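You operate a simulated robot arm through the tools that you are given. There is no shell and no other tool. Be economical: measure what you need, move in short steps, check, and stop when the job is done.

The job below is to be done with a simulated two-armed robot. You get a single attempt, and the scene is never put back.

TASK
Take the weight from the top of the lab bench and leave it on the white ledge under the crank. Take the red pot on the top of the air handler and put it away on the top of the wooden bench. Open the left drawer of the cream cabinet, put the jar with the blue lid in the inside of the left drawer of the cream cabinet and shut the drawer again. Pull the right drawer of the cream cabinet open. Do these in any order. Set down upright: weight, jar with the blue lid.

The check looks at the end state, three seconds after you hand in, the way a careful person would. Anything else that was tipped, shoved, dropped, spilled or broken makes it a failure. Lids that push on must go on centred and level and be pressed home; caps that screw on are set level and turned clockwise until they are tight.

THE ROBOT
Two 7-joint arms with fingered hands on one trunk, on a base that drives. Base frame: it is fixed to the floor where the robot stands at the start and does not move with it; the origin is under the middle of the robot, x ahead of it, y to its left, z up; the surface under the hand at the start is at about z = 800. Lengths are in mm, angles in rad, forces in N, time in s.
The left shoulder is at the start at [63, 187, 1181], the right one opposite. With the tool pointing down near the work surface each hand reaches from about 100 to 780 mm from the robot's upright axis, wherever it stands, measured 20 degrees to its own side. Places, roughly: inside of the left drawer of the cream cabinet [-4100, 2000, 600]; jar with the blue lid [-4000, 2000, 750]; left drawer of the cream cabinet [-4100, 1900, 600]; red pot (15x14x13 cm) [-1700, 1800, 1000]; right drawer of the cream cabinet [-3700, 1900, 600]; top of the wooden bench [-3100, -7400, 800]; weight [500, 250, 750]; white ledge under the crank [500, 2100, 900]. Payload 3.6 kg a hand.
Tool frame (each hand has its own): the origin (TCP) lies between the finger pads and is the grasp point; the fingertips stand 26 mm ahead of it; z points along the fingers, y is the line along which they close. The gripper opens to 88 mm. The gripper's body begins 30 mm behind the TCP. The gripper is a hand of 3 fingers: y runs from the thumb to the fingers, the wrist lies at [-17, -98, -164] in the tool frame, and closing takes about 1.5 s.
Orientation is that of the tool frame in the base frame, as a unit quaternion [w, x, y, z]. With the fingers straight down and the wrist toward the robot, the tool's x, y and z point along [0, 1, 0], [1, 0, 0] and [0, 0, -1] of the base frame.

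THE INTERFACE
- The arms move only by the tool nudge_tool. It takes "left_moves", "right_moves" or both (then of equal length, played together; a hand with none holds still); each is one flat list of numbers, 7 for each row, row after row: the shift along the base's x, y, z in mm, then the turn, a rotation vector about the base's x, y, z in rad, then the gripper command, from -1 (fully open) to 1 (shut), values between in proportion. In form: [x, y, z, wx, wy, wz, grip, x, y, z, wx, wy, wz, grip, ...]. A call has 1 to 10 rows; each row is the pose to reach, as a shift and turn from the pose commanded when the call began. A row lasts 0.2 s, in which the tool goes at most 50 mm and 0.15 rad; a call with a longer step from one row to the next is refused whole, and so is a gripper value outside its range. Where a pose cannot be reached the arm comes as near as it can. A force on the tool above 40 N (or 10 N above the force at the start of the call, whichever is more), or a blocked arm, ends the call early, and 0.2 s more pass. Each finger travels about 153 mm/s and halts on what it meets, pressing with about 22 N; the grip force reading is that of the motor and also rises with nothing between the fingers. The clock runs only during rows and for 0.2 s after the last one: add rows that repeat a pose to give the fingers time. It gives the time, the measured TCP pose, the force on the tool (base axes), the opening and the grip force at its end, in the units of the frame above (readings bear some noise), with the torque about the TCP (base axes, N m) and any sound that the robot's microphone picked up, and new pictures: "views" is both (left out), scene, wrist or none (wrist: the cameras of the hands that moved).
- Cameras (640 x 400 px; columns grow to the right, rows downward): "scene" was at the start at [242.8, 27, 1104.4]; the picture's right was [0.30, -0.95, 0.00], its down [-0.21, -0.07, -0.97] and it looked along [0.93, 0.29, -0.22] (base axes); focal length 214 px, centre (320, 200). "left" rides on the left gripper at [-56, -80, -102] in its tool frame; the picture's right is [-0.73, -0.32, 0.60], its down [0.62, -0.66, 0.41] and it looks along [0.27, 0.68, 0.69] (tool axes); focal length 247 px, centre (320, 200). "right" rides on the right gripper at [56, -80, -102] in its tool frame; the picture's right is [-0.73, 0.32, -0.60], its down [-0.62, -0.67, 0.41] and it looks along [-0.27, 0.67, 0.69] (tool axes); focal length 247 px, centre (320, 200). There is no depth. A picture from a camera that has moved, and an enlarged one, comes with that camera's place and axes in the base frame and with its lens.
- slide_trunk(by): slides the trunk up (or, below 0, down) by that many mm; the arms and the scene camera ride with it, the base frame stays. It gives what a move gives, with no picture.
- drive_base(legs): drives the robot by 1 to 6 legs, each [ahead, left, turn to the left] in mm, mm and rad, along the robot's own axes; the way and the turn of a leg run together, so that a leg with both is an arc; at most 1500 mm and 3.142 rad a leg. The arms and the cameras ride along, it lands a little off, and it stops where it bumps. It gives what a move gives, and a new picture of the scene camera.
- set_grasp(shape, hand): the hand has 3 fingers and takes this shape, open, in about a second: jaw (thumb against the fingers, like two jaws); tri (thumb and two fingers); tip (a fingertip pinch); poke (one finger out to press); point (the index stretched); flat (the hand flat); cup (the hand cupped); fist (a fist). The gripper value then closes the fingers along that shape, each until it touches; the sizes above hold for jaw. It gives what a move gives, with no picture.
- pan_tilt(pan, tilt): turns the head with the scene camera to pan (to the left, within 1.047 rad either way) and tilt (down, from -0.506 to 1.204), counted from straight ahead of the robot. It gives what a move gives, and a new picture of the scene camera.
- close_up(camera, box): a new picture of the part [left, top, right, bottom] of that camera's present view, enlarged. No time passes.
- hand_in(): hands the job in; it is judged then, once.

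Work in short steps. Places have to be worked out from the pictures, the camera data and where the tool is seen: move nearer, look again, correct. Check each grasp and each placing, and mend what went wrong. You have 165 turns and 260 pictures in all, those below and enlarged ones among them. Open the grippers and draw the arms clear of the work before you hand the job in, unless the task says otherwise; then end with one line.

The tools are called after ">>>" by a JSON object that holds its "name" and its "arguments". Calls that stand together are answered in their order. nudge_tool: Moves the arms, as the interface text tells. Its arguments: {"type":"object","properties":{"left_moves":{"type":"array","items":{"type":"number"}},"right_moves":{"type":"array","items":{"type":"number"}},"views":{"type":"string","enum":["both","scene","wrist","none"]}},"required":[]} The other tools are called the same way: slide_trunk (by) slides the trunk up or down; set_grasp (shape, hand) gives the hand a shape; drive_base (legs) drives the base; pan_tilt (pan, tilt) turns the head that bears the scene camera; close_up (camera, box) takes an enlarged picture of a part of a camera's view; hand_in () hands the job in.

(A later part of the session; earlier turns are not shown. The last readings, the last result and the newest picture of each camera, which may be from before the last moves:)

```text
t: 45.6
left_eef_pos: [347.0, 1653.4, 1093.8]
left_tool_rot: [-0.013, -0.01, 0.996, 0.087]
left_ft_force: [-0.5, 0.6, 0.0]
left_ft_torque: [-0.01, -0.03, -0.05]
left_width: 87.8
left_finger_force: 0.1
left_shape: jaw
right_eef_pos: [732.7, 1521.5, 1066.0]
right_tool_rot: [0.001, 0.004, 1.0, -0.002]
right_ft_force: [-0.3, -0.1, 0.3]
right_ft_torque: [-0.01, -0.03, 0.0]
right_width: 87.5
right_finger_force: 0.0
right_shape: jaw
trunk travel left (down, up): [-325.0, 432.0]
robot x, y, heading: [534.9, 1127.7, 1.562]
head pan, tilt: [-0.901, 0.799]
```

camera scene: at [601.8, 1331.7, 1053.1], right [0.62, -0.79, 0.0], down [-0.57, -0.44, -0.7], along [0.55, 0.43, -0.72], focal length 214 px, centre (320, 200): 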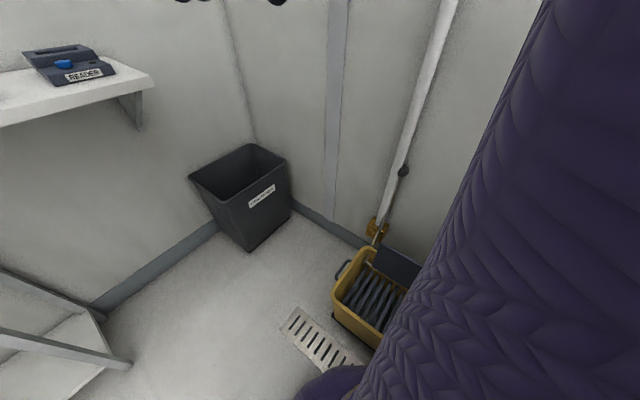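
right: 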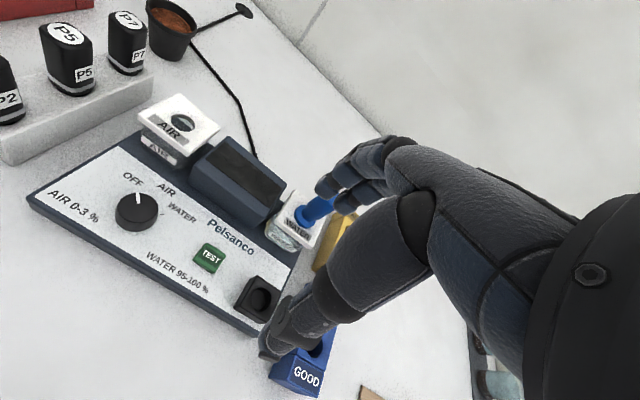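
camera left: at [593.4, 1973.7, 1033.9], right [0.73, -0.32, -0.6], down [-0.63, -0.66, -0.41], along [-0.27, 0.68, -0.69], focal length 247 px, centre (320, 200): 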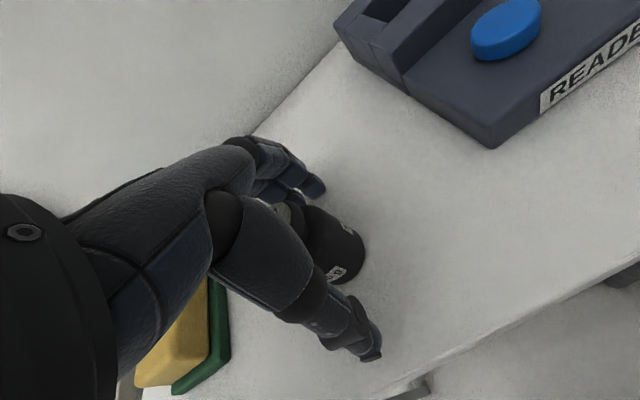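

That's a mop bucket, still in place. Next is the cabinet: I move off left, turn to face −x and look down the room.

>>> {"name": "drive_base", "arguments": {"legs": [[0, 330, 0], [-300, 300, 0], [0, 0, 1.571]]}}

>>> {"name": "pan_tilt", "arguments": {"pan": 0, "tilt": 0.2}}

```text
t: 53.8
left_eef_pos: [-619.0, 641.9, 1093.0]
left_tool_rot: [0.071, 0.715, -0.694, -0.05]
left_ft_force: [0.0, -0.1, -0.5]
left_ft_torque: [-0.01, -0.04, 0.01]
left_width: 87.8
left_finger_force: 0.0
left_shape: jaw
right_eef_pos: [-491.0, 1028.1, 1066.1]
right_tool_rot: [-0.001, 0.708, -0.707, 0.001]
right_ft_force: [0.4, -0.5, 0.8]
right_ft_torque: [0.01, 0.04, 0.02]
right_width: 87.9
right_finger_force: 0.0
right_shape: jaw
trunk travel left (down, up): [-325.0, 432.0]
robot x, y, heading: [-94.3, 836.0, -3.141]
head pan, tilt: [-0.901, 0.799]
camera scene: at [-302.0, 897.2, 1053.1], right [0.78, 0.62, 0.0], down [0.45, -0.56, -0.7], along [-0.43, 0.55, -0.72], focal length 214 px, centre (320, 200)
```

scene: 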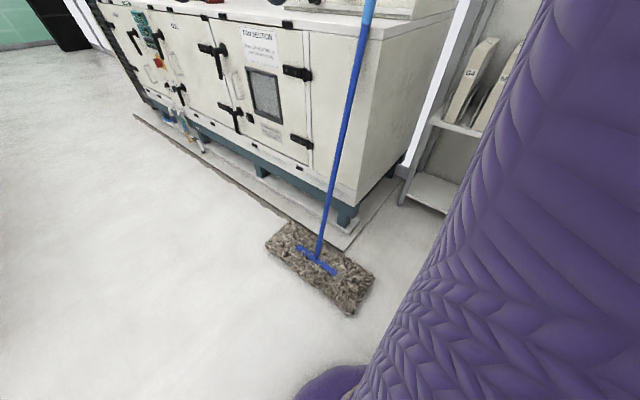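

```text
t: 55.0
left_eef_pos: [-617.6, 641.5, 1093.4]
left_tool_rot: [0.072, 0.715, -0.693, -0.051]
left_ft_force: [0.9, 0.4, -0.7]
left_ft_torque: [-0.03, 0.01, 0.01]
left_width: 87.9
left_finger_force: 0.0
left_shape: jaw
right_eef_pos: [-491.3, 1027.8, 1065.8]
right_tool_rot: [-0.001, 0.708, -0.707, 0.001]
right_ft_force: [0.0, 0.4, 0.4]
right_ft_torque: [-0.01, 0.04, -0.01]
right_width: 87.9
right_finger_force: 0.0
right_shape: jaw
trunk travel left (down, up): [-325.0, 432.0]
robot x, y, heading: [-96.0, 833.6, -3.143]
head pan, tilt: [0.0, 0.201]
camera scene: at [-345.0, 834.1, 1106.6], right [0.0, 1.0, 0.0], down [0.2, 0.0, -0.98], along [-0.98, 0.0, -0.2], focal length 214 px, centre (320, 200)
```

scene: 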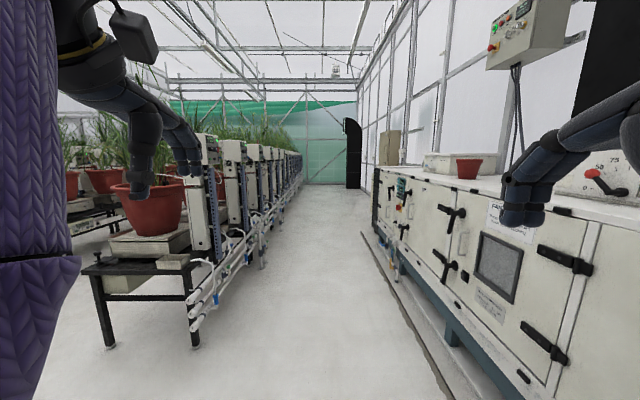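

The aisle runs between the plant rows (y ≲ 200) and the air handler plinth (y ≈ 1430). I drive down its middle towards the cabinet.

>>> {"name": "drive_base", "arguments": {"legs": [[1450, 0, 0]]}}

```text
t: 62.2
left_eef_pos: [-2060.2, 640.7, 1093.5]
left_tool_rot: [0.073, 0.716, -0.693, -0.05]
left_ft_force: [0.0, -0.1, -0.5]
left_ft_torque: [0.02, 0.0, -0.01]
left_width: 87.9
left_finger_force: 0.0
left_shape: jaw
right_eef_pos: [-1932.8, 1027.6, 1066.9]
right_tool_rot: [-0.001, 0.708, -0.706, 0.001]
right_ft_force: [-0.1, -0.1, -0.7]
right_ft_torque: [0.01, 0.0, -0.03]
right_width: 87.5
right_finger_force: 0.0
right_shape: jaw
trunk travel left (down, up): [-325.0, 432.0]
robot x, y, heading: [-1540.8, 831.0, -3.139]
head pan, tilt: [0.0, 0.201]
camera scene: at [-1786.2, 832.8, 1106.6], right [0.0, 1.0, 0.0], down [0.2, 0.0, -0.98], along [-0.98, 0.0, -0.2], focal length 214 px, centre (320, 200)
```

scene: 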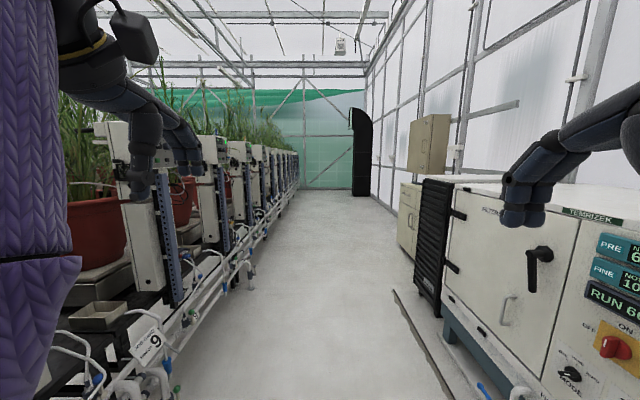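

The cream cabinet shows past the black grille. On another 1300 mm.

>>> {"name": "drive_base", "arguments": {"legs": [[1300, 0, 0]]}}

>>> {"name": "pan_tilt", "arguments": {"pan": -0.6, "tilt": 0.35}}

```text
t: 68.8
left_eef_pos: [-3366.8, 622.6, 1092.6]
left_tool_rot: [0.072, 0.72, -0.688, -0.05]
left_ft_force: [0.1, -0.1, -0.7]
left_ft_torque: [0.0, 0.0, 0.0]
left_width: 87.9
left_finger_force: 0.1
left_shape: jaw
right_eef_pos: [-3244.9, 1011.0, 1066.0]
right_tool_rot: [-0.002, 0.713, -0.701, 0.001]
right_ft_force: [0.6, 0.7, 0.2]
right_ft_torque: [0.0, 0.01, 0.02]
right_width: 87.9
right_finger_force: 0.0
right_shape: jaw
trunk travel left (down, up): [-325.0, 432.0]
robot x, y, heading: [-2846.7, 824.5, -3.128]
head pan, tilt: [0.0, 0.201]
camera scene: at [-3095.6, 818.5, 1106.6], right [-0.02, 1.0, 0.0], down [0.2, 0.0, -0.98], along [-0.98, -0.02, -0.2], focal length 214 px, centre (320, 200)
```

scene: 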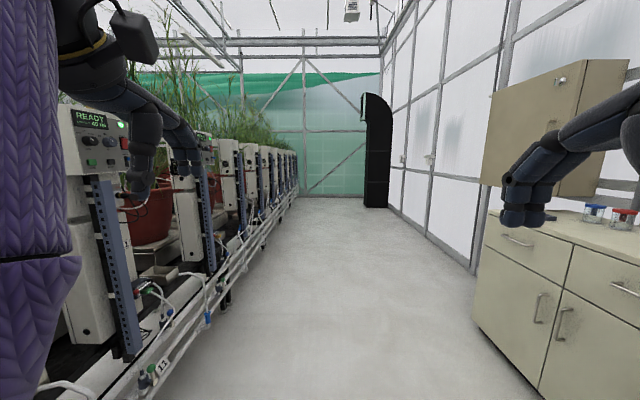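

```text
t: 69.8
left_eef_pos: [-3365.0, 622.4, 1094.0]
left_tool_rot: [0.072, 0.72, -0.688, -0.051]
left_ft_force: [0.7, 1.0, 0.4]
left_ft_torque: [-0.01, 0.0, 0.04]
left_width: 87.7
left_finger_force: 0.0
left_shape: jaw
right_eef_pos: [-3244.1, 1011.0, 1066.2]
right_tool_rot: [-0.001, 0.712, -0.702, 0.001]
right_ft_force: [0.9, 0.5, 0.0]
right_ft_torque: [-0.02, 0.0, -0.01]
right_width: 87.8
right_finger_force: 0.0
right_shape: jaw
trunk travel left (down, up): [-325.0, 432.0]
robot x, y, heading: [-2849.3, 822.9, -3.125]
head pan, tilt: [-0.6, 0.351]
camera scene: at [-3079.8, 871.3, 1092.7], right [0.55, 0.83, 0.0], down [0.29, -0.19, -0.94], along [-0.78, 0.52, -0.34], focal length 214 px, centre (320, 200)
```

scene: 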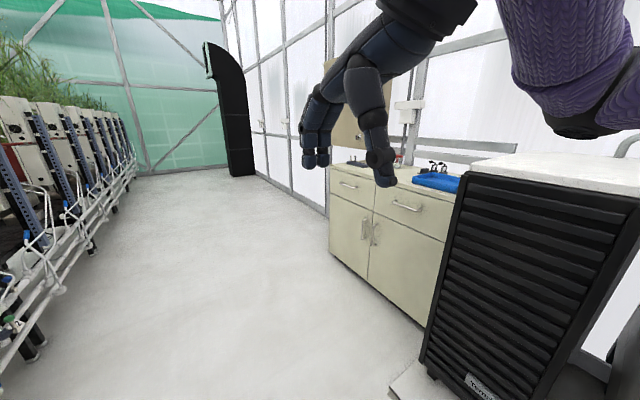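

The cabinet front is at about y 1800 with bar handles on both drawers. I drive in front of it, turn to face it and look.

>>> {"name": "drive_base", "arguments": {"legs": [[1050, 0, 0], [0, 0, -1.585]]}}

>>> {"name": "pan_tilt", "arguments": {"pan": 0, "tilt": 0.45}}

```text
t: 79.0
left_eef_pos: [-4086.1, 1324.7, 1093.9]
left_tool_rot: [-0.015, -0.015, 0.996, 0.087]
left_ft_force: [0.3, 0.1, 0.3]
left_ft_torque: [-0.03, 0.01, 0.02]
left_width: 87.8
left_finger_force: 0.2
left_shape: jaw
right_eef_pos: [-3699.9, 1197.5, 1065.8]
right_tool_rot: [0.0, 0.0, 1.0, -0.002]
right_ft_force: [0.3, -0.7, -0.3]
right_ft_torque: [-0.02, -0.03, 0.01]
right_width: 87.6
right_finger_force: 0.1
right_shape: jaw
trunk travel left (down, up): [-325.0, 432.0]
robot x, y, heading: [-3893.7, 806.0, 1.573]
head pan, tilt: [-0.6, 0.351]
camera scene: at [-3840.5, 1032.6, 1092.7], right [0.82, -0.57, 0.0], down [-0.19, -0.28, -0.94], along [0.53, 0.77, -0.34], focal length 214 px, centre (320, 200)
```

scene: 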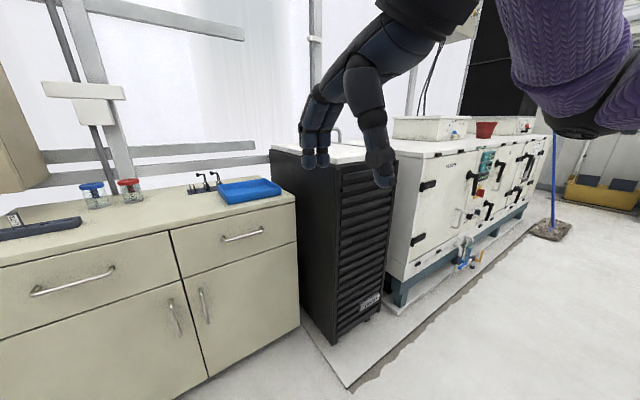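

```text
t: 80.0
left_eef_pos: [-4086.2, 1324.5, 1093.7]
left_tool_rot: [-0.015, -0.016, 0.996, 0.087]
left_ft_force: [0.6, -0.1, 0.0]
left_ft_torque: [0.01, 0.0, -0.01]
left_width: 88.0
left_finger_force: 0.1
left_shape: jaw
right_eef_pos: [-3700.4, 1197.6, 1066.1]
right_tool_rot: [-0.001, 0.0, 1.0, -0.002]
right_ft_force: [0.8, -0.3, 0.5]
right_ft_torque: [-0.02, -0.01, -0.01]
right_width: 87.9
right_finger_force: 0.1
right_shape: jaw
trunk travel left (down, up): [-325.0, 432.0]
robot x, y, heading: [-3894.3, 805.0, 1.57]
head pan, tilt: [0.0, 0.45]
camera scene: at [-3893.1, 1047.8, 1083.5], right [1.0, 0.0, 0.0], down [0.0, -0.44, -0.9], along [0.0, 0.9, -0.44], focal length 214 px, centre (320, 200)
```

scene: 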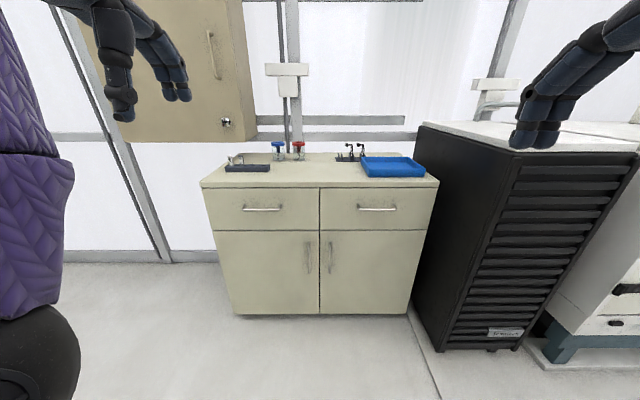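

Estimates: cabinet front y ≈ 1830, left handle ≈ (−4125, 1800, 675), right handle ≈ (−3665, 1800, 675). I lower the trunk and begin pitching the left hand forward to grip the bar horizontally.

>>> {"name": "slide_trunk", "arguments": {"by": -250}}

>>> {"name": "nudge_tool", "arguments": {"left_moves": [0, -10, 10, 0.14, 0, 0, -1, 0, -20, 20, 0.28, 0, 0, -1, 0, -30, 30, 0.42, 0, 0, -1, 0, -30, 30, 0.56, 0, 0, -1, 0, -30, 30, 0.7, 0, 0, -1, 0, -30, 20, 0.84, 0, 0, -1, 0, -30, 10, 0.98, 0, 0, -1, 0, -30, 0, 1.12, 0, 0, -1, 0, -30, 0, 1.26, 0, 0, -1, 0, -30, 0, 1.39, 0, 0, -1], "views": "both"}}

```text
t: 82.6
left_eef_pos: [-4085.3, 1373.0, 756.8]
left_tool_rot: [-0.017, -0.014, 1.0, -0.009]
left_ft_force: [-0.3, 0.2, -0.1]
left_ft_torque: [0.04, 0.0, -0.01]
left_width: 87.4
left_finger_force: 0.1
left_shape: jaw
right_eef_pos: [-3701.3, 1253.5, 728.6]
right_tool_rot: [0.0, 0.001, 0.991, -0.137]
right_ft_force: [0.0, -1.1, -0.1]
right_ft_torque: [-0.04, 0.01, 0.01]
right_width: 87.8
right_finger_force: 0.0
right_shape: jaw
trunk travel left (down, up): [-75.0, 682.0]
robot x, y, heading: [-3893.5, 806.4, 1.572]
head pan, tilt: [0.0, 0.45]
```

```text
t: 83.6
left_eef_pos: [-4091.4, 1382.8, 847.5]
left_tool_rot: [-0.026, -0.025, 0.942, 0.332]
left_ft_force: [0.9, 0.6, -0.5]
left_ft_torque: [0.0, 0.02, 0.01]
left_width: 87.8
left_finger_force: 0.1
left_shape: jaw
left hand out of reach, approached as far as the arm can: row 3, 4, 5
right_eef_pos: [-3700.1, 1253.9, 727.9]
right_tool_rot: [0.001, 0.0, 0.991, -0.136]
right_ft_force: [-0.5, -0.2, -0.5]
right_ft_torque: [-0.02, -0.03, 0.01]
right_width: 87.8
right_finger_force: 0.0
right_shape: jaw
trunk travel left (down, up): [-75.0, 682.0]
robot x, y, heading: [-3893.0, 802.4, 1.571]
head pan, tilt: [0.0, 0.45]
stopped in row 5 (left hand): the arm was blocked; the commanded pose is now the measured one
camera scene: at [-3893.2, 1096.3, 810.1], right [1.0, 0.0, 0.0], down [0.0, -0.44, -0.9], along [0.0, 0.9, -0.44], focal length 214 px, centre (320, 200)
camera left: at [-4027.2, 1260.2, 876.3], right [0.7, 0.17, -0.69], down [-0.63, -0.3, -0.72], along [-0.33, 0.94, -0.1], focal length 247 px, centre (320, 200)
```

scene: 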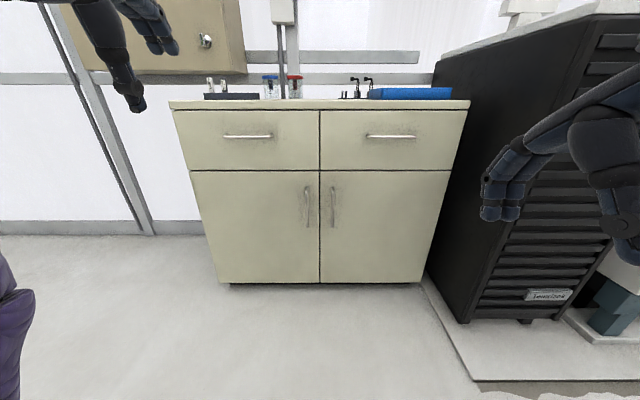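
left: 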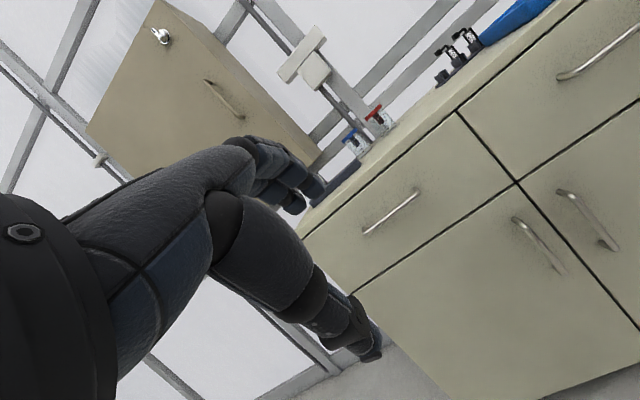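

The hand pitched to about 39°. I enlarge the left-drawer handle to judge the gap behind the bar.

>>> {"name": "close_up", "arguments": {"camera": "left", "box": [320, 160, 480, 260]}}

>>> {"name": "close_up", "arguments": {"camera": "scene", "box": [170, 60, 330, 180]}}

```text
4.00 times, centred on (400, 210) of left
camera zoom: at [-4027.2, 1260.2, 876.3], right [0.7, 0.17, -0.69], down [-0.63, -0.3, -0.72], along [-0.33, 0.94, -0.1], focal length 988 px, centre (0, 160)
```

zoom: 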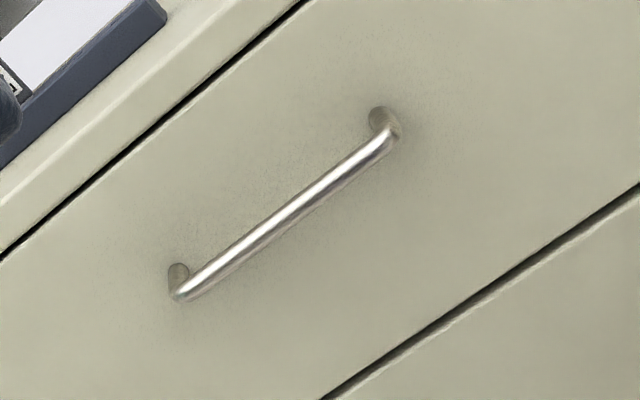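

```text
3.33 times, centred on (250, 120) of scene
camera zoom: at [-3893.2, 1096.3, 810.1], right [1.0, 0.0, 0.0], down [0.0, -0.44, -0.9], along [0.0, 0.9, -0.44], focal length 715 px, centre (553, 467)
```

zoom: 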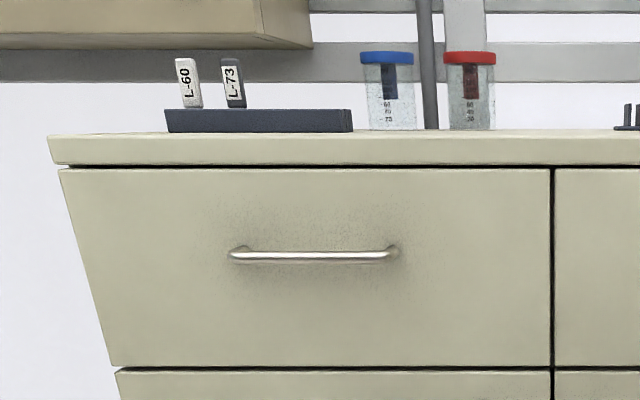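

Triangulated handle centre: (−4107, 1748, 703), bar standing ~28 mm off the face. The arm was folded too tightly; I extend it forward and down and pitch further.

>>> {"name": "nudge_tool", "arguments": {"left_moves": [0, 30, -10, 0, 0, 0, -1, 0, 60, -20, 0.05, 0, 0, -1, 0, 90, -40, 0.15, 0, 0, -1, 0, 110, -60, 0.28, 0, 0, -1, 0, 120, -80, 0.4, 0, 0, -1, 0, 120, -80, 0.52, 0, 0, -1, 0, 120, -80, 0.64, 0, 0, -1, 0, 120, -80, 0.76, 0, 0, -1, 0, 120, -80, 0.88, 0, 0, -1], "views": "both"}}

```text
t: 85.6
left_eef_pos: [-4091.2, 1501.4, 768.1]
left_tool_rot: [-0.012, -0.033, 0.71, 0.703]
left_ft_force: [-0.4, 0.2, 0.6]
left_ft_torque: [0.02, 0.01, 0.0]
left_width: 87.8
left_finger_force: 0.0
left_shape: jaw
right_eef_pos: [-3699.9, 1254.8, 726.8]
right_tool_rot: [0.001, 0.0, 0.991, -0.137]
right_ft_force: [0.7, 0.7, 0.1]
right_ft_torque: [-0.02, -0.01, -0.04]
right_width: 87.6
right_finger_force: 0.1
right_shape: jaw
trunk travel left (down, up): [-75.0, 682.0]
robot x, y, heading: [-3893.9, 800.6, 1.572]
head pan, tilt: [0.0, 0.45]
camera scene: at [-3893.2, 1096.3, 810.1], right [1.0, 0.0, 0.0], down [0.0, -0.44, -0.9], along [0.0, 0.9, -0.44], focal length 214 px, centre (320, 200)
camera left: at [-4026.9, 1402.6, 691.7], right [0.71, 0.64, -0.3], down [-0.63, 0.36, -0.69], along [-0.33, 0.68, 0.66], focal length 247 px, centre (320, 200)
```

scene: 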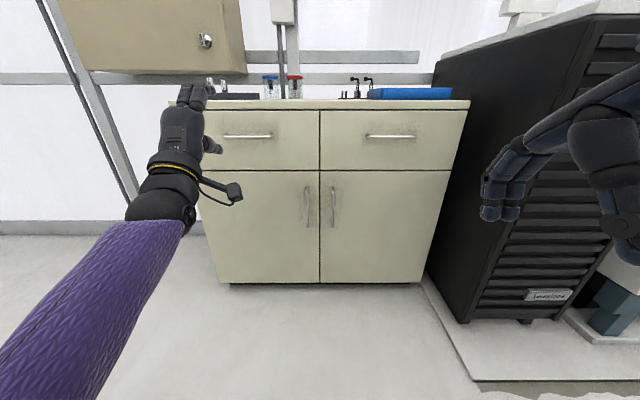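
left: 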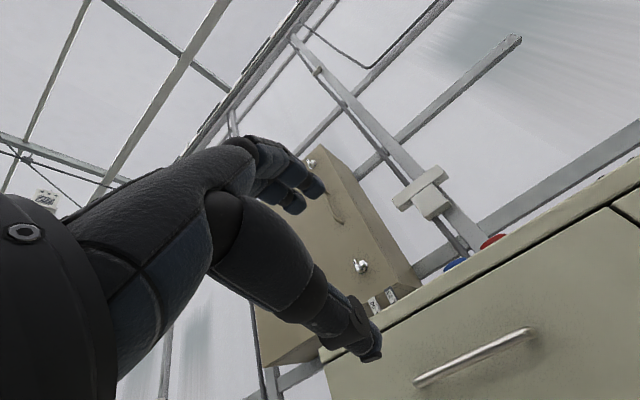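

The hand is now horizontal. I set its height to the bar (z 703, x −4107) and drive 180 mm forward.

>>> {"name": "nudge_tool", "arguments": {"left_moves": [-8, 0, -35, 0, 0, 0, -1, -16, 0, -65, 0, 0, 0, -1, -16, 0, -65, 0, 0, 0, -1], "views": "none"}}

>>> {"name": "drive_base", "arguments": {"legs": [[180, 0, 0]]}}

>>> {"name": "close_up", "arguments": {"camera": "left", "box": [0, 0, 640, 400]}}

```text
t: 86.4
left_eef_pos: [-4108.7, 1504.0, 704.2]
left_tool_rot: [-0.01, -0.033, 0.711, 0.702]
left_ft_force: [0.4, 0.0, 0.1]
left_ft_torque: [-0.02, 0.0, 0.01]
left_width: 87.7
left_finger_force: 0.1
left_shape: jaw
right_eef_pos: [-3700.9, 1254.1, 728.5]
right_tool_rot: [0.001, 0.0, 0.991, -0.137]
right_ft_force: [-0.7, 0.6, -0.6]
right_ft_torque: [-0.04, -0.01, 0.0]
right_width: 87.9
right_finger_force: 0.0
right_shape: jaw
trunk travel left (down, up): [-75.0, 682.0]
robot x, y, heading: [-3894.1, 805.3, 1.572]
head pan, tilt: [0.0, 0.45]
```

```text
t: 87.9
left_eef_pos: [-4106.1, 1685.1, 704.3]
left_tool_rot: [-0.01, -0.033, 0.711, 0.702]
left_ft_force: [0.4, -1.6, -0.7]
left_ft_torque: [-0.02, -0.04, -0.03]
left_width: 87.7
left_finger_force: 0.1
left_shape: jaw
right_eef_pos: [-3701.4, 1436.0, 728.1]
right_tool_rot: [0.0, 0.001, 0.991, -0.136]
right_ft_force: [-0.5, 0.1, 0.8]
right_ft_torque: [-0.03, 0.01, 0.02]
right_width: 87.8
right_finger_force: 0.1
right_shape: jaw
trunk travel left (down, up): [-75.0, 682.0]
robot x, y, heading: [-3893.6, 984.6, 1.573]
head pan, tilt: [0.0, 0.45]
camera scene: at [-3893.0, 1278.1, 810.1], right [1.0, 0.0, 0.0], down [0.0, -0.44, -0.9], along [0.0, 0.9, -0.44], focal length 214 px, centre (320, 200)
```

scene: 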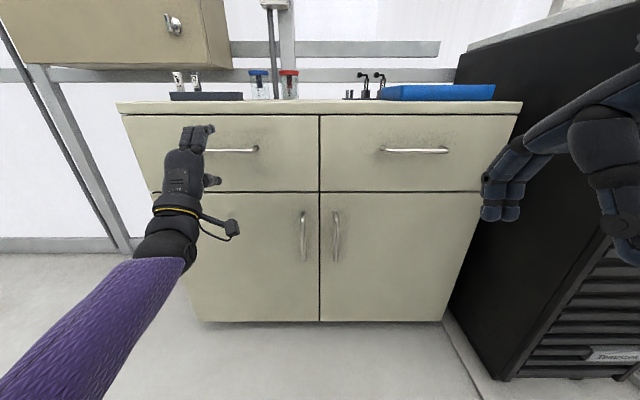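

```text
1.00 times, centred on (320, 200) of left (not enlarged: the box is as wide or as high as the picture)
camera zoom: at [-4042.4, 1585.9, 627.6], right [0.71, 0.64, -0.3], down [-0.63, 0.36, -0.69], along [-0.33, 0.68, 0.66], focal length 247 px, centre (320, 200)
```

zoom: 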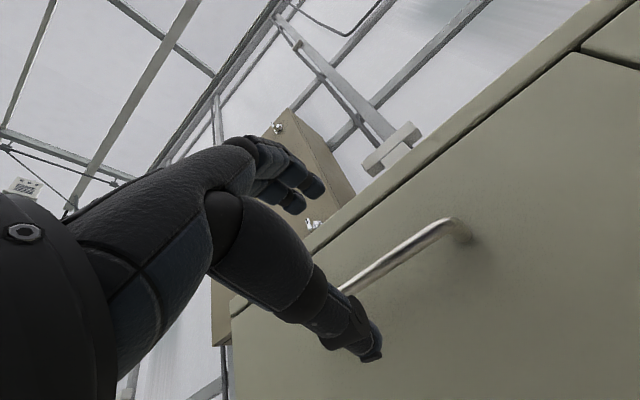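

The bar lies between thumb and fingers in line. I advance 52 mm and then close.

>>> {"name": "nudge_tool", "arguments": {"left_moves": [0, 20, -1, 0, 0, 0, -1, 0, 40, -2, 0, 0, 0, -1, 0, 52, -2, 0, 0, 0, -1, 0, 52, -2, 0, 0, 0, -1], "views": "both"}}

```text
t: 88.9
left_eef_pos: [-4107.4, 1739.8, 701.6]
left_tool_rot: [-0.01, -0.033, 0.711, 0.702]
left_ft_force: [0.2, 0.0, 0.8]
left_ft_torque: [0.01, 0.01, -0.03]
left_width: 87.7
left_finger_force: 0.0
left_shape: jaw
right_eef_pos: [-3700.1, 1437.5, 727.0]
right_tool_rot: [0.001, -0.001, 0.991, -0.136]
right_ft_force: [-0.7, 0.7, 0.2]
right_ft_torque: [-0.01, -0.05, 0.0]
right_width: 87.6
right_finger_force: 0.1
right_shape: jaw
trunk travel left (down, up): [-75.0, 682.0]
robot x, y, heading: [-3894.0, 987.3, 1.576]
head pan, tilt: [0.0, 0.45]
camera scene: at [-3893.0, 1278.0, 810.1], right [1.0, 0.0, 0.0], down [0.0, -0.44, -0.9], along [0.0, 0.9, -0.44], focal length 214 px, centre (320, 200)
camera left: at [-4042.7, 1639.0, 625.2], right [0.71, 0.64, -0.3], down [-0.63, 0.36, -0.69], along [-0.33, 0.68, 0.66], focal length 247 px, centre (320, 200)
```

scene: 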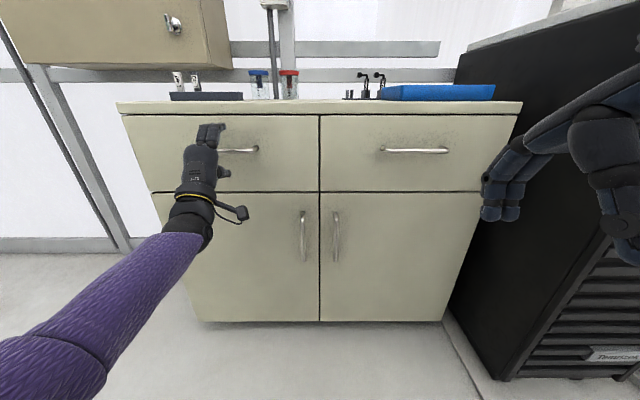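
left: 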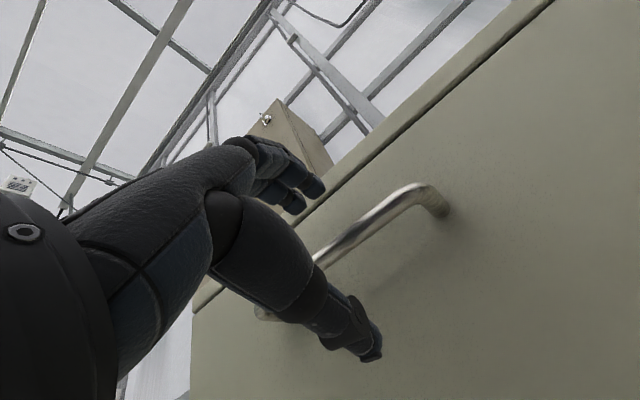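

Bar is between them. Closing.

>>> {"name": "nudge_tool", "arguments": {"left_moves": [0, 0, 0, 0, 0, 0, 0, 0, 0, 0, 0, 0, 0, 0.5, 0, 0, 0, 0, 0, 0, 1, 0, 0, 0, 0, 0, 0, 1, 0, 0, 0, 0, 0, 0, 1, 0, 0, 0, 0, 0, 0, 1, 0, 0, 0, 0, 0, 0, 1], "views": "wrist"}}

```text
t: 90.5
left_eef_pos: [-4106.3, 1737.9, 701.8]
left_tool_rot: [-0.011, -0.033, 0.711, 0.702]
left_ft_force: [1.3, -4.6, -1.8]
left_ft_torque: [-0.04, 0.03, 0.01]
left_width: 5.7
left_finger_force: 21.9
left_shape: jaw
right_eef_pos: [-3699.9, 1434.8, 727.7]
right_tool_rot: [0.001, 0.0, 0.991, -0.136]
right_ft_force: [0.7, 0.2, 0.3]
right_ft_torque: [0.01, 0.0, -0.01]
right_width: 87.7
right_finger_force: 0.0
right_shape: jaw
trunk travel left (down, up): [-75.0, 682.0]
robot x, y, heading: [-3893.2, 984.1, 1.574]
head pan, tilt: [0.0, 0.45]
camera left: at [-4042.6, 1638.7, 625.1], right [0.71, 0.64, -0.3], down [-0.63, 0.36, -0.69], along [-0.33, 0.68, 0.66], focal length 247 px, centre (320, 200)
```

left: 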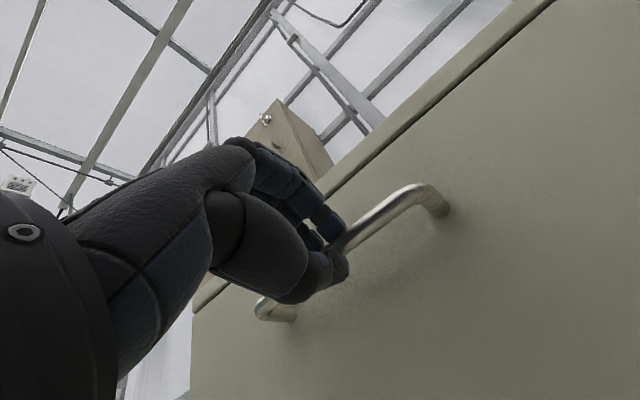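

Gripping the bar (5.7 mm width). I test-pull 80 mm with the arm.

>>> {"name": "nudge_tool", "arguments": {"left_moves": [0, -10, 0, 0, 0, 0, 1, 0, -25, 0, 0, 0, 0, 1, 0, -40, 0, 0, 0, 0, 1, 0, -55, 0, 0, 0, 0, 1, 0, -70, 0, 0, 0, 0, 1, 0, -80, 0, 0, 0, 0, 1], "views": "scene"}}

```text
t: 91.9
left_eef_pos: [-4107.0, 1657.9, 702.2]
left_tool_rot: [-0.011, -0.034, 0.711, 0.702]
left_ft_force: [-1.9, 0.4, -2.4]
left_ft_torque: [-0.04, 0.01, 0.05]
left_width: 5.3
left_finger_force: 22.3
left_shape: jaw
right_eef_pos: [-3700.1, 1435.4, 727.0]
right_tool_rot: [0.0, 0.0, 0.991, -0.137]
right_ft_force: [0.5, -0.1, 0.1]
right_ft_torque: [-0.01, 0.01, -0.02]
right_width: 87.4
right_finger_force: 0.1
right_shape: jaw
trunk travel left (down, up): [-75.0, 682.0]
robot x, y, heading: [-3891.8, 985.1, 1.57]
head pan, tilt: [0.0, 0.45]
camera scene: at [-3893.2, 1278.2, 810.0], right [1.0, 0.0, 0.0], down [0.0, -0.44, -0.9], along [0.0, 0.9, -0.44], focal length 214 px, centre (320, 200)
```

scene: 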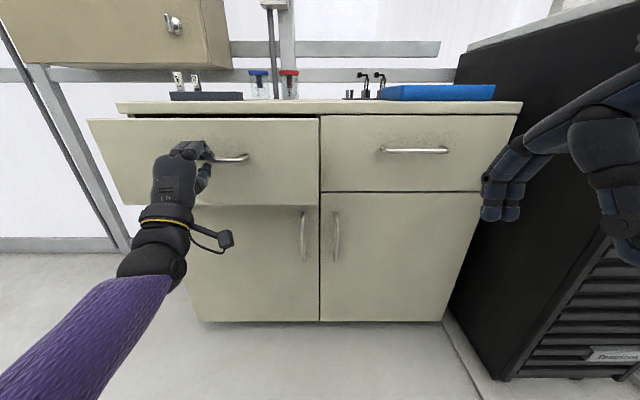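

It opens smoothly. I pull the rest by driving the base back 190 mm.

>>> {"name": "drive_base", "arguments": {"legs": [[-190, 0, 0]]}}

```text
t: 93.5
left_eef_pos: [-4105.2, 1469.3, 700.0]
left_tool_rot: [-0.01, -0.033, 0.711, 0.702]
left_ft_force: [-7.9, -0.4, -2.0]
left_ft_torque: [-0.02, -0.02, 0.19]
left_width: 4.9
left_finger_force: 22.1
left_shape: jaw
right_eef_pos: [-3699.4, 1245.4, 728.4]
right_tool_rot: [0.001, 0.002, 0.991, -0.137]
right_ft_force: [0.7, -0.4, 0.3]
right_ft_torque: [-0.01, 0.02, 0.03]
right_width: 87.7
right_finger_force: 0.0
right_shape: jaw
trunk travel left (down, up): [-75.0, 682.0]
robot x, y, heading: [-3894.8, 795.8, 1.567]
head pan, tilt: [0.0, 0.45]
camera scene: at [-3893.0, 1088.2, 810.0], right [1.0, 0.0, 0.0], down [0.0, -0.44, -0.9], along [0.0, 0.9, -0.44], focal length 214 px, centre (320, 200)
```

scene: 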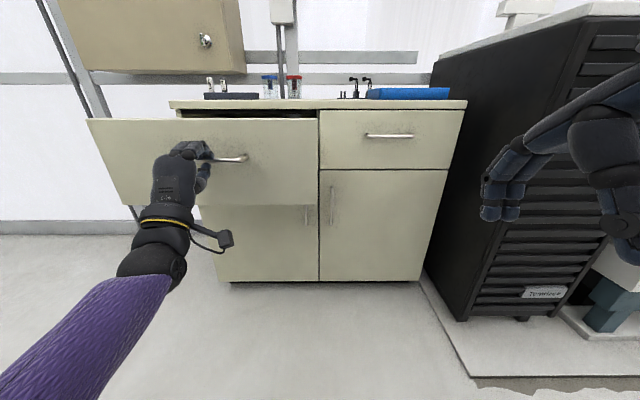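

Drawer opens fully, but with it open I couldn't stand close enough for the jar at (≈−4089, 2070). I'll close it again, take the jar with the right hand first, then reopen with the left.

>>> {"name": "drive_base", "arguments": {"legs": [[190, 0, 0]]}}

>>> {"name": "nudge_tool", "arguments": {"left_moves": [0, 15, 0, 0, 0, 0, 1, 0, 30, 0, 0, 0, 0, 1, 0, 45, 0, 0, 0, 0, 1, 0, 60, 0, 0, 0, 0, 1, 0, 70, 0, 0, 0, 0, 1, 0, 70, 0, 0, 0, 0, 0, 0, 70, 0, 0, 0, 0, -1, 0, 70, 0, 0, 0, 0, -1], "views": "scene"}}

```text
t: 95.0
left_eef_pos: [-4098.5, 1659.9, 701.2]
left_tool_rot: [-0.008, -0.03, 0.711, 0.702]
left_ft_force: [-0.6, -1.0, 0.0]
left_ft_torque: [0.01, -0.03, 0.01]
left_width: 3.5
left_finger_force: 22.2
left_shape: jaw
right_eef_pos: [-3697.0, 1435.9, 728.1]
right_tool_rot: [0.0, 0.004, 0.991, -0.136]
right_ft_force: [1.0, -0.6, -0.7]
right_ft_torque: [-0.02, 0.0, -0.05]
right_width: 88.0
right_finger_force: 0.0
right_shape: jaw
trunk travel left (down, up): [-75.0, 682.0]
robot x, y, heading: [-3895.0, 990.3, 1.565]
head pan, tilt: [0.0, 0.45]
camera scene: at [-3890.3, 1279.3, 810.1], right [1.0, -0.01, 0.0], down [0.0, -0.44, -0.9], along [0.01, 0.9, -0.44], focal length 214 px, centre (320, 200)
```

scene: 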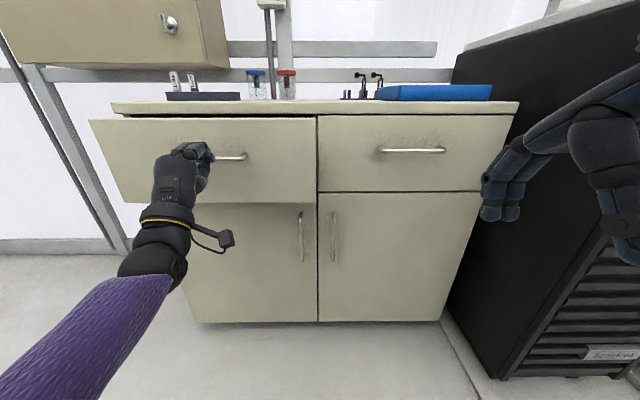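

```text
t: 96.8
left_eef_pos: [-4099.3, 1731.5, 702.8]
left_tool_rot: [-0.007, -0.029, 0.711, 0.703]
left_ft_force: [0.0, 0.5, -0.9]
left_ft_torque: [-0.01, 0.01, 0.01]
left_width: 87.8
left_finger_force: 0.2
left_shape: jaw
right_eef_pos: [-3695.4, 1436.0, 726.5]
right_tool_rot: [0.0, 0.003, 0.991, -0.136]
right_ft_force: [0.0, 0.2, -0.2]
right_ft_torque: [0.0, -0.04, -0.02]
right_width: 87.7
right_finger_force: 0.0
right_shape: jaw
trunk travel left (down, up): [-75.0, 682.0]
robot x, y, heading: [-3892.9, 985.3, 1.563]
head pan, tilt: [0.0, 0.45]
camera scene: at [-3890.2, 1279.3, 810.1], right [1.0, -0.01, 0.0], down [0.0, -0.44, -0.9], along [0.01, 0.9, -0.44], focal length 214 px, centre (320, 200)
```

scene: 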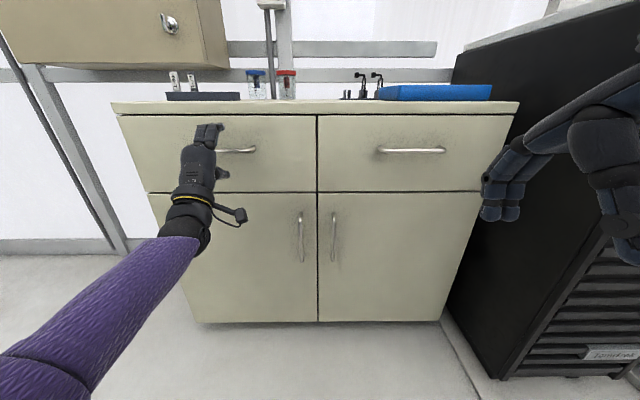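

Released. I back off and shift left 300 mm, so that the jar is in front of the right hand.

>>> {"name": "drive_base", "arguments": {"legs": [[-200, 0, 0], [0, 300, 0.008]]}}

>>> {"name": "nudge_tool", "arguments": {"left_moves": [-20, -15, 0, 0, 0, 0, -1, -40, -30, 0, 0, 0, 0, -1, -60, -45, 0, 0, 0, 0, -1, -70, -60, 0, 0, 0, 0, -1, -80, -75, 0, 0, 0, 0, -1, -80, -90, 0, 0, 0, 0, -1, -80, -100, 0, 0, 0, 0, -1, -80, -110, 0, 0, 0, 0, -1], "right_moves": [0, 10, 35, 0.05, 0, 0, -1, 0, 30, 70, 0.1, 0, 0, -1, 0, 50, 105, 0.15, 0, 0, -1, 0, 70, 140, 0.2, 0, 0, -1, 0, 90, 175, 0.24, 0, 0, -1, 0, 110, 205, 0.275, 0, 0, -1, 0, 130, 230, 0.275, 0, 0, -1, 0, 150, 240, 0.275, 0, 0, -1], "views": "both"}}

```text
t: 100.1
left_eef_pos: [-4416.1, 1528.4, 702.1]
left_tool_rot: [-0.014, -0.035, 0.711, 0.703]
left_ft_force: [0.3, 0.2, 0.9]
left_ft_torque: [-0.01, -0.02, 0.0]
left_width: 88.0
left_finger_force: 0.1
left_shape: jaw
right_eef_pos: [-4008.4, 1241.3, 727.3]
right_tool_rot: [0.002, -0.004, 0.991, -0.137]
right_ft_force: [-0.1, -0.4, 0.2]
right_ft_torque: [0.02, 0.02, 0.0]
right_width: 87.7
right_finger_force: 0.0
right_shape: jaw
trunk travel left (down, up): [-75.0, 682.0]
robot x, y, heading: [-4197.8, 790.0, 1.575]
head pan, tilt: [0.0, 0.45]
camera scene: at [-4200.1, 1080.8, 810.1], right [1.0, 0.01, 0.0], down [0.0, -0.44, -0.9], along [-0.01, 0.9, -0.44], focal length 214 px, centre (320, 200)
```

scene: 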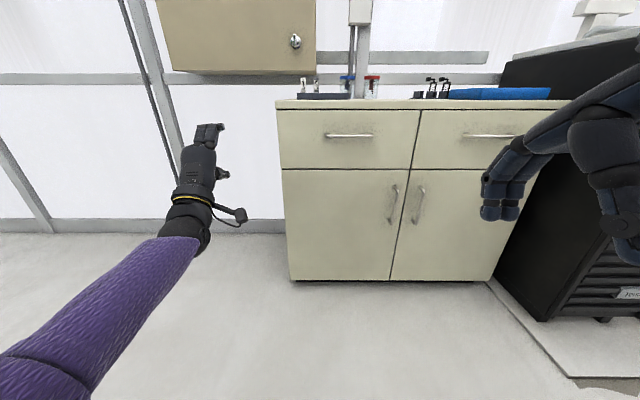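

```text
t: 101.9
left_eef_pos: [-4497.9, 1418.4, 704.2]
left_tool_rot: [-0.013, -0.036, 0.711, 0.702]
left_ft_force: [0.0, 0.8, 0.1]
left_ft_torque: [0.0, 0.02, -0.03]
left_width: 87.5
left_finger_force: 0.1
left_shape: jaw
right_eef_pos: [-4009.3, 1389.2, 965.2]
right_tool_rot: [0.003, -0.005, 1.0, 0.0]
right_ft_force: [0.1, 0.1, -0.4]
right_ft_torque: [0.04, 0.03, 0.01]
right_width: 87.9
right_finger_force: 0.1
right_shape: jaw
trunk travel left (down, up): [-75.0, 682.0]
robot x, y, heading: [-4193.6, 788.5, 1.58]
head pan, tilt: [0.0, 0.45]
camera scene: at [-4200.2, 1080.8, 810.1], right [1.0, 0.01, 0.0], down [0.0, -0.44, -0.9], along [-0.01, 0.9, -0.44], focal length 214 px, centre (320, 200)
camera right: at [-4065.8, 1308.6, 1068.6], right [0.73, 0.32, 0.6], down [0.63, -0.66, -0.41], along [0.26, 0.68, -0.69], focal length 247 px, centre (320, 200)
camera left: at [-4431.9, 1319.8, 626.5], right [0.7, 0.64, -0.3], down [-0.63, 0.36, -0.69], along [-0.33, 0.67, 0.66], focal length 247 px, centre (320, 200)
```

scene: 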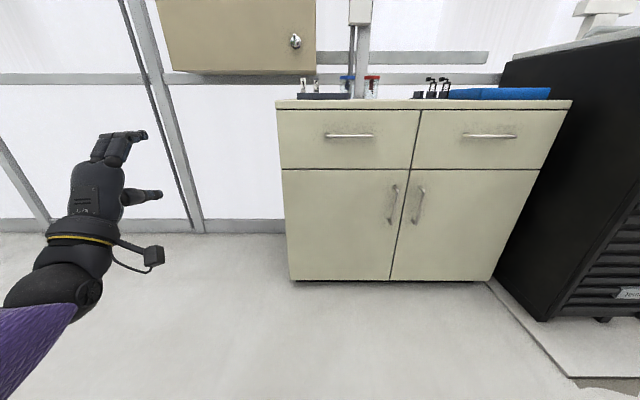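
right: 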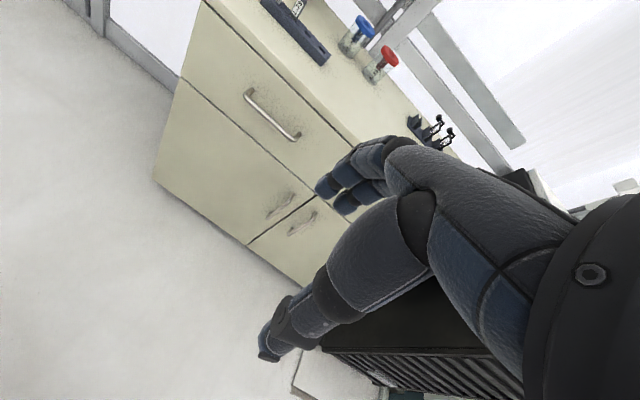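
left: 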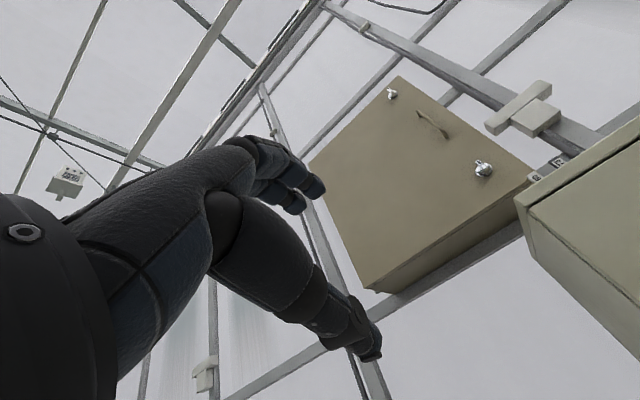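

Now to fix the jar's place, I enlarge both views of it.

>>> {"name": "close_up", "arguments": {"camera": "right", "box": [250, 0, 410, 100]}}

>>> {"name": "close_up", "arguments": {"camera": "scene", "box": [280, 50, 440, 130]}}

```text
4.00 times, centred on (330, 50) of right
camera zoom: at [-4065.8, 1308.6, 1068.6], right [0.73, 0.32, 0.6], down [0.63, -0.66, -0.41], along [0.26, 0.68, -0.69], focal length 988 px, centre (280, 800)
```

zoom: 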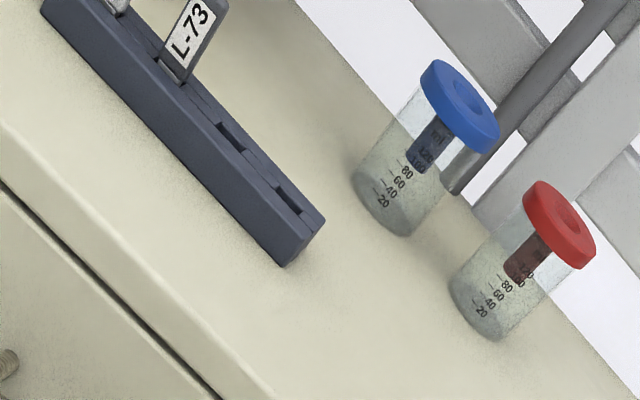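

```text
4.00 times, centred on (360, 90) of scene
camera zoom: at [-4200.2, 1080.8, 810.1], right [1.0, 0.01, 0.0], down [0.0, -0.44, -0.9], along [-0.01, 0.9, -0.44], focal length 858 px, centre (160, 640)
```

zoom: 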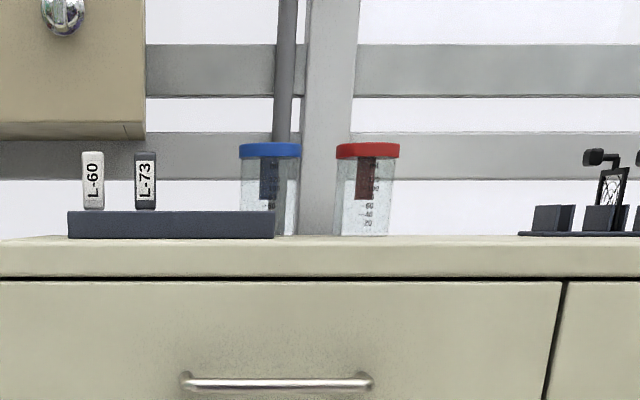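

Jar axis ≈ (−4094, 2088), lid top z ≈ 881, 63 mm lid. I line the right hand up in x, then drive in 540 mm with the hand at z 965, above everything.

>>> {"name": "nudge_tool", "arguments": {"right_moves": [-30, 0, 0, 0, 0, 0, -1, -60, 0, 0, 0, 0, 0, -1, -86, 0, 0, 0, 0, 0, -1, -86, 0, 0, 0, 0, 0, -1], "views": "none"}}

>>> {"name": "drive_base", "arguments": {"legs": [[440, 0, -0.006]]}}

```text
t: 102.9
left_eef_pos: [-4497.1, 1418.9, 702.5]
left_tool_rot: [-0.013, -0.036, 0.711, 0.702]
left_ft_force: [1.4, 0.6, 0.8]
left_ft_torque: [-0.03, 0.02, -0.01]
left_width: 87.7
left_finger_force: 0.0
left_shape: jaw
right_eef_pos: [-4093.5, 1388.7, 967.4]
right_tool_rot: [0.002, -0.004, 1.0, 0.001]
right_ft_force: [0.1, -0.3, 0.1]
right_ft_torque: [0.0, -0.05, 0.01]
right_width: 87.8
right_finger_force: 0.0
right_shape: jaw
trunk travel left (down, up): [-75.0, 682.0]
robot x, y, heading: [-4203.8, 786.4, 1.58]
head pan, tilt: [0.0, 0.45]
```

```text
t: 105.6
left_eef_pos: [-4503.1, 1866.9, 702.7]
left_tool_rot: [-0.014, -0.037, 0.711, 0.702]
left_ft_force: [-0.6, -0.7, -0.2]
left_ft_torque: [0.0, -0.03, 0.0]
left_width: 87.6
left_finger_force: 0.0
left_shape: jaw
right_eef_pos: [-4098.5, 1838.8, 966.3]
right_tool_rot: [0.003, -0.005, 1.0, 0.0]
right_ft_force: [0.3, -0.6, -0.1]
right_ft_torque: [0.01, 0.0, -0.01]
right_width: 87.8
right_finger_force: 0.1
right_shape: jaw
trunk travel left (down, up): [-75.0, 682.0]
robot x, y, heading: [-4199.3, 1236.3, 1.583]
head pan, tilt: [0.0, 0.45]
camera scene: at [-4205.1, 1529.9, 810.1], right [1.0, 0.01, 0.0], down [0.0, -0.44, -0.9], along [-0.01, 0.9, -0.44], focal length 214 px, centre (320, 200)
```

scene: 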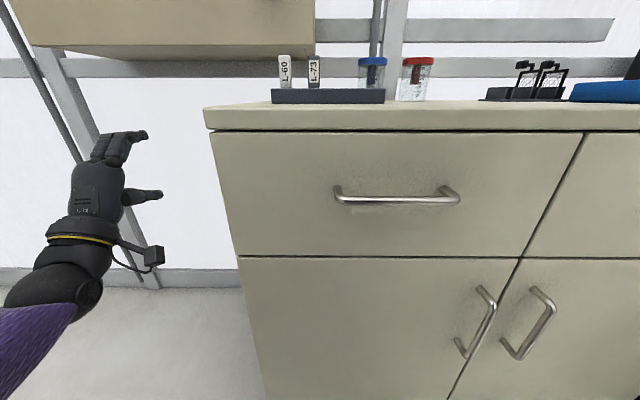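

I drive in a further 80 mm and extend the hand to over the jar, staying high.

>>> {"name": "drive_base", "arguments": {"legs": [[80, 0, -0.01]]}}

>>> {"name": "nudge_tool", "arguments": {"right_moves": [0, 30, 0, 0, 0, 0, -1, 0, 60, 0, 0, 0, 0, -1, 0, 90, 0, 0, 0, 0, -1, 2, 120, 0, 0, 0, 0, -1, 4, 140, 0, 0, 0, 0, -1, 4, 140, 0, 0, 0, 0, -1], "views": "both"}}

```text
t: 106.7
left_eef_pos: [-4496.7, 1949.7, 702.8]
left_tool_rot: [-0.01, -0.033, 0.711, 0.702]
left_ft_force: [0.0, -0.3, -0.5]
left_ft_torque: [0.04, 0.03, 0.04]
left_width: 87.7
left_finger_force: 0.0
left_shape: jaw
right_eef_pos: [-4093.6, 1916.0, 967.1]
right_tool_rot: [0.002, -0.001, 1.0, 0.0]
right_ft_force: [-0.1, -0.1, -0.6]
right_ft_torque: [0.0, 0.01, 0.0]
right_width: 87.7
right_finger_force: 0.0
right_shape: jaw
trunk travel left (down, up): [-75.0, 682.0]
robot x, y, heading: [-4201.3, 1315.3, 1.571]
head pan, tilt: [0.0, 0.45]
camera scene: at [-4202.6, 1608.9, 809.9], right [1.0, 0.0, 0.0], down [0.0, -0.44, -0.9], along [0.0, 0.9, -0.44], focal length 214 px, centre (320, 200)
```

scene: 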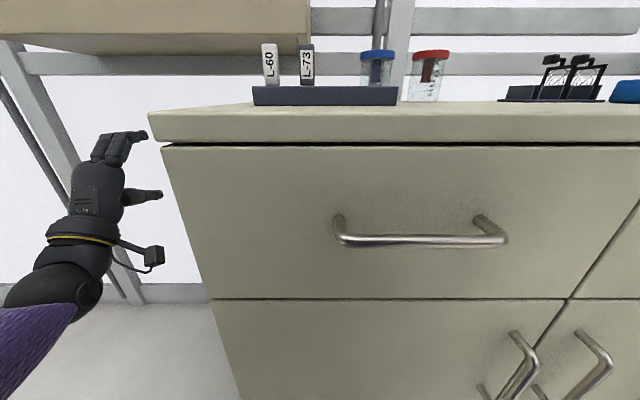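

```text
t: 108.1
left_eef_pos: [-4497.9, 1948.9, 703.6]
left_tool_rot: [-0.01, -0.033, 0.711, 0.702]
left_ft_force: [0.5, 0.5, 0.1]
left_ft_torque: [0.04, -0.02, -0.03]
left_width: 88.1
left_finger_force: 0.0
left_shape: jaw
right_eef_pos: [-4089.2, 2056.1, 965.4]
right_tool_rot: [0.002, -0.002, 1.0, 0.001]
right_ft_force: [-1.2, 0.1, 0.1]
right_ft_torque: [-0.01, 0.02, -0.01]
right_width: 87.8
right_finger_force: 0.0
right_shape: jaw
trunk travel left (down, up): [-75.0, 682.0]
robot x, y, heading: [-4205.9, 1314.7, 1.571]
head pan, tilt: [0.0, 0.45]
camera scene: at [-4202.6, 1608.7, 810.1], right [1.0, 0.0, 0.0], down [0.0, -0.44, -0.9], along [0.0, 0.9, -0.44], focal length 214 px, centre (320, 200)
camera right: at [-4146.2, 1976.4, 1068.1], right [0.73, 0.32, 0.6], down [0.63, -0.66, -0.41], along [0.27, 0.68, -0.69], focal length 247 px, centre (320, 200)
```

scene: 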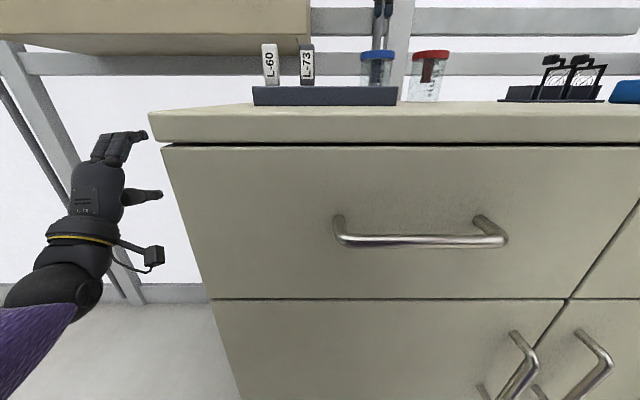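
right: 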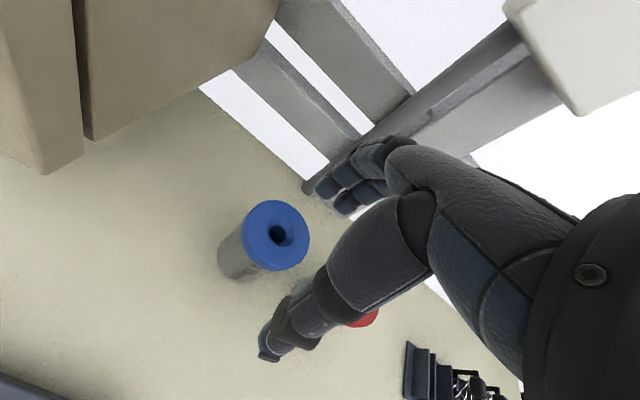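

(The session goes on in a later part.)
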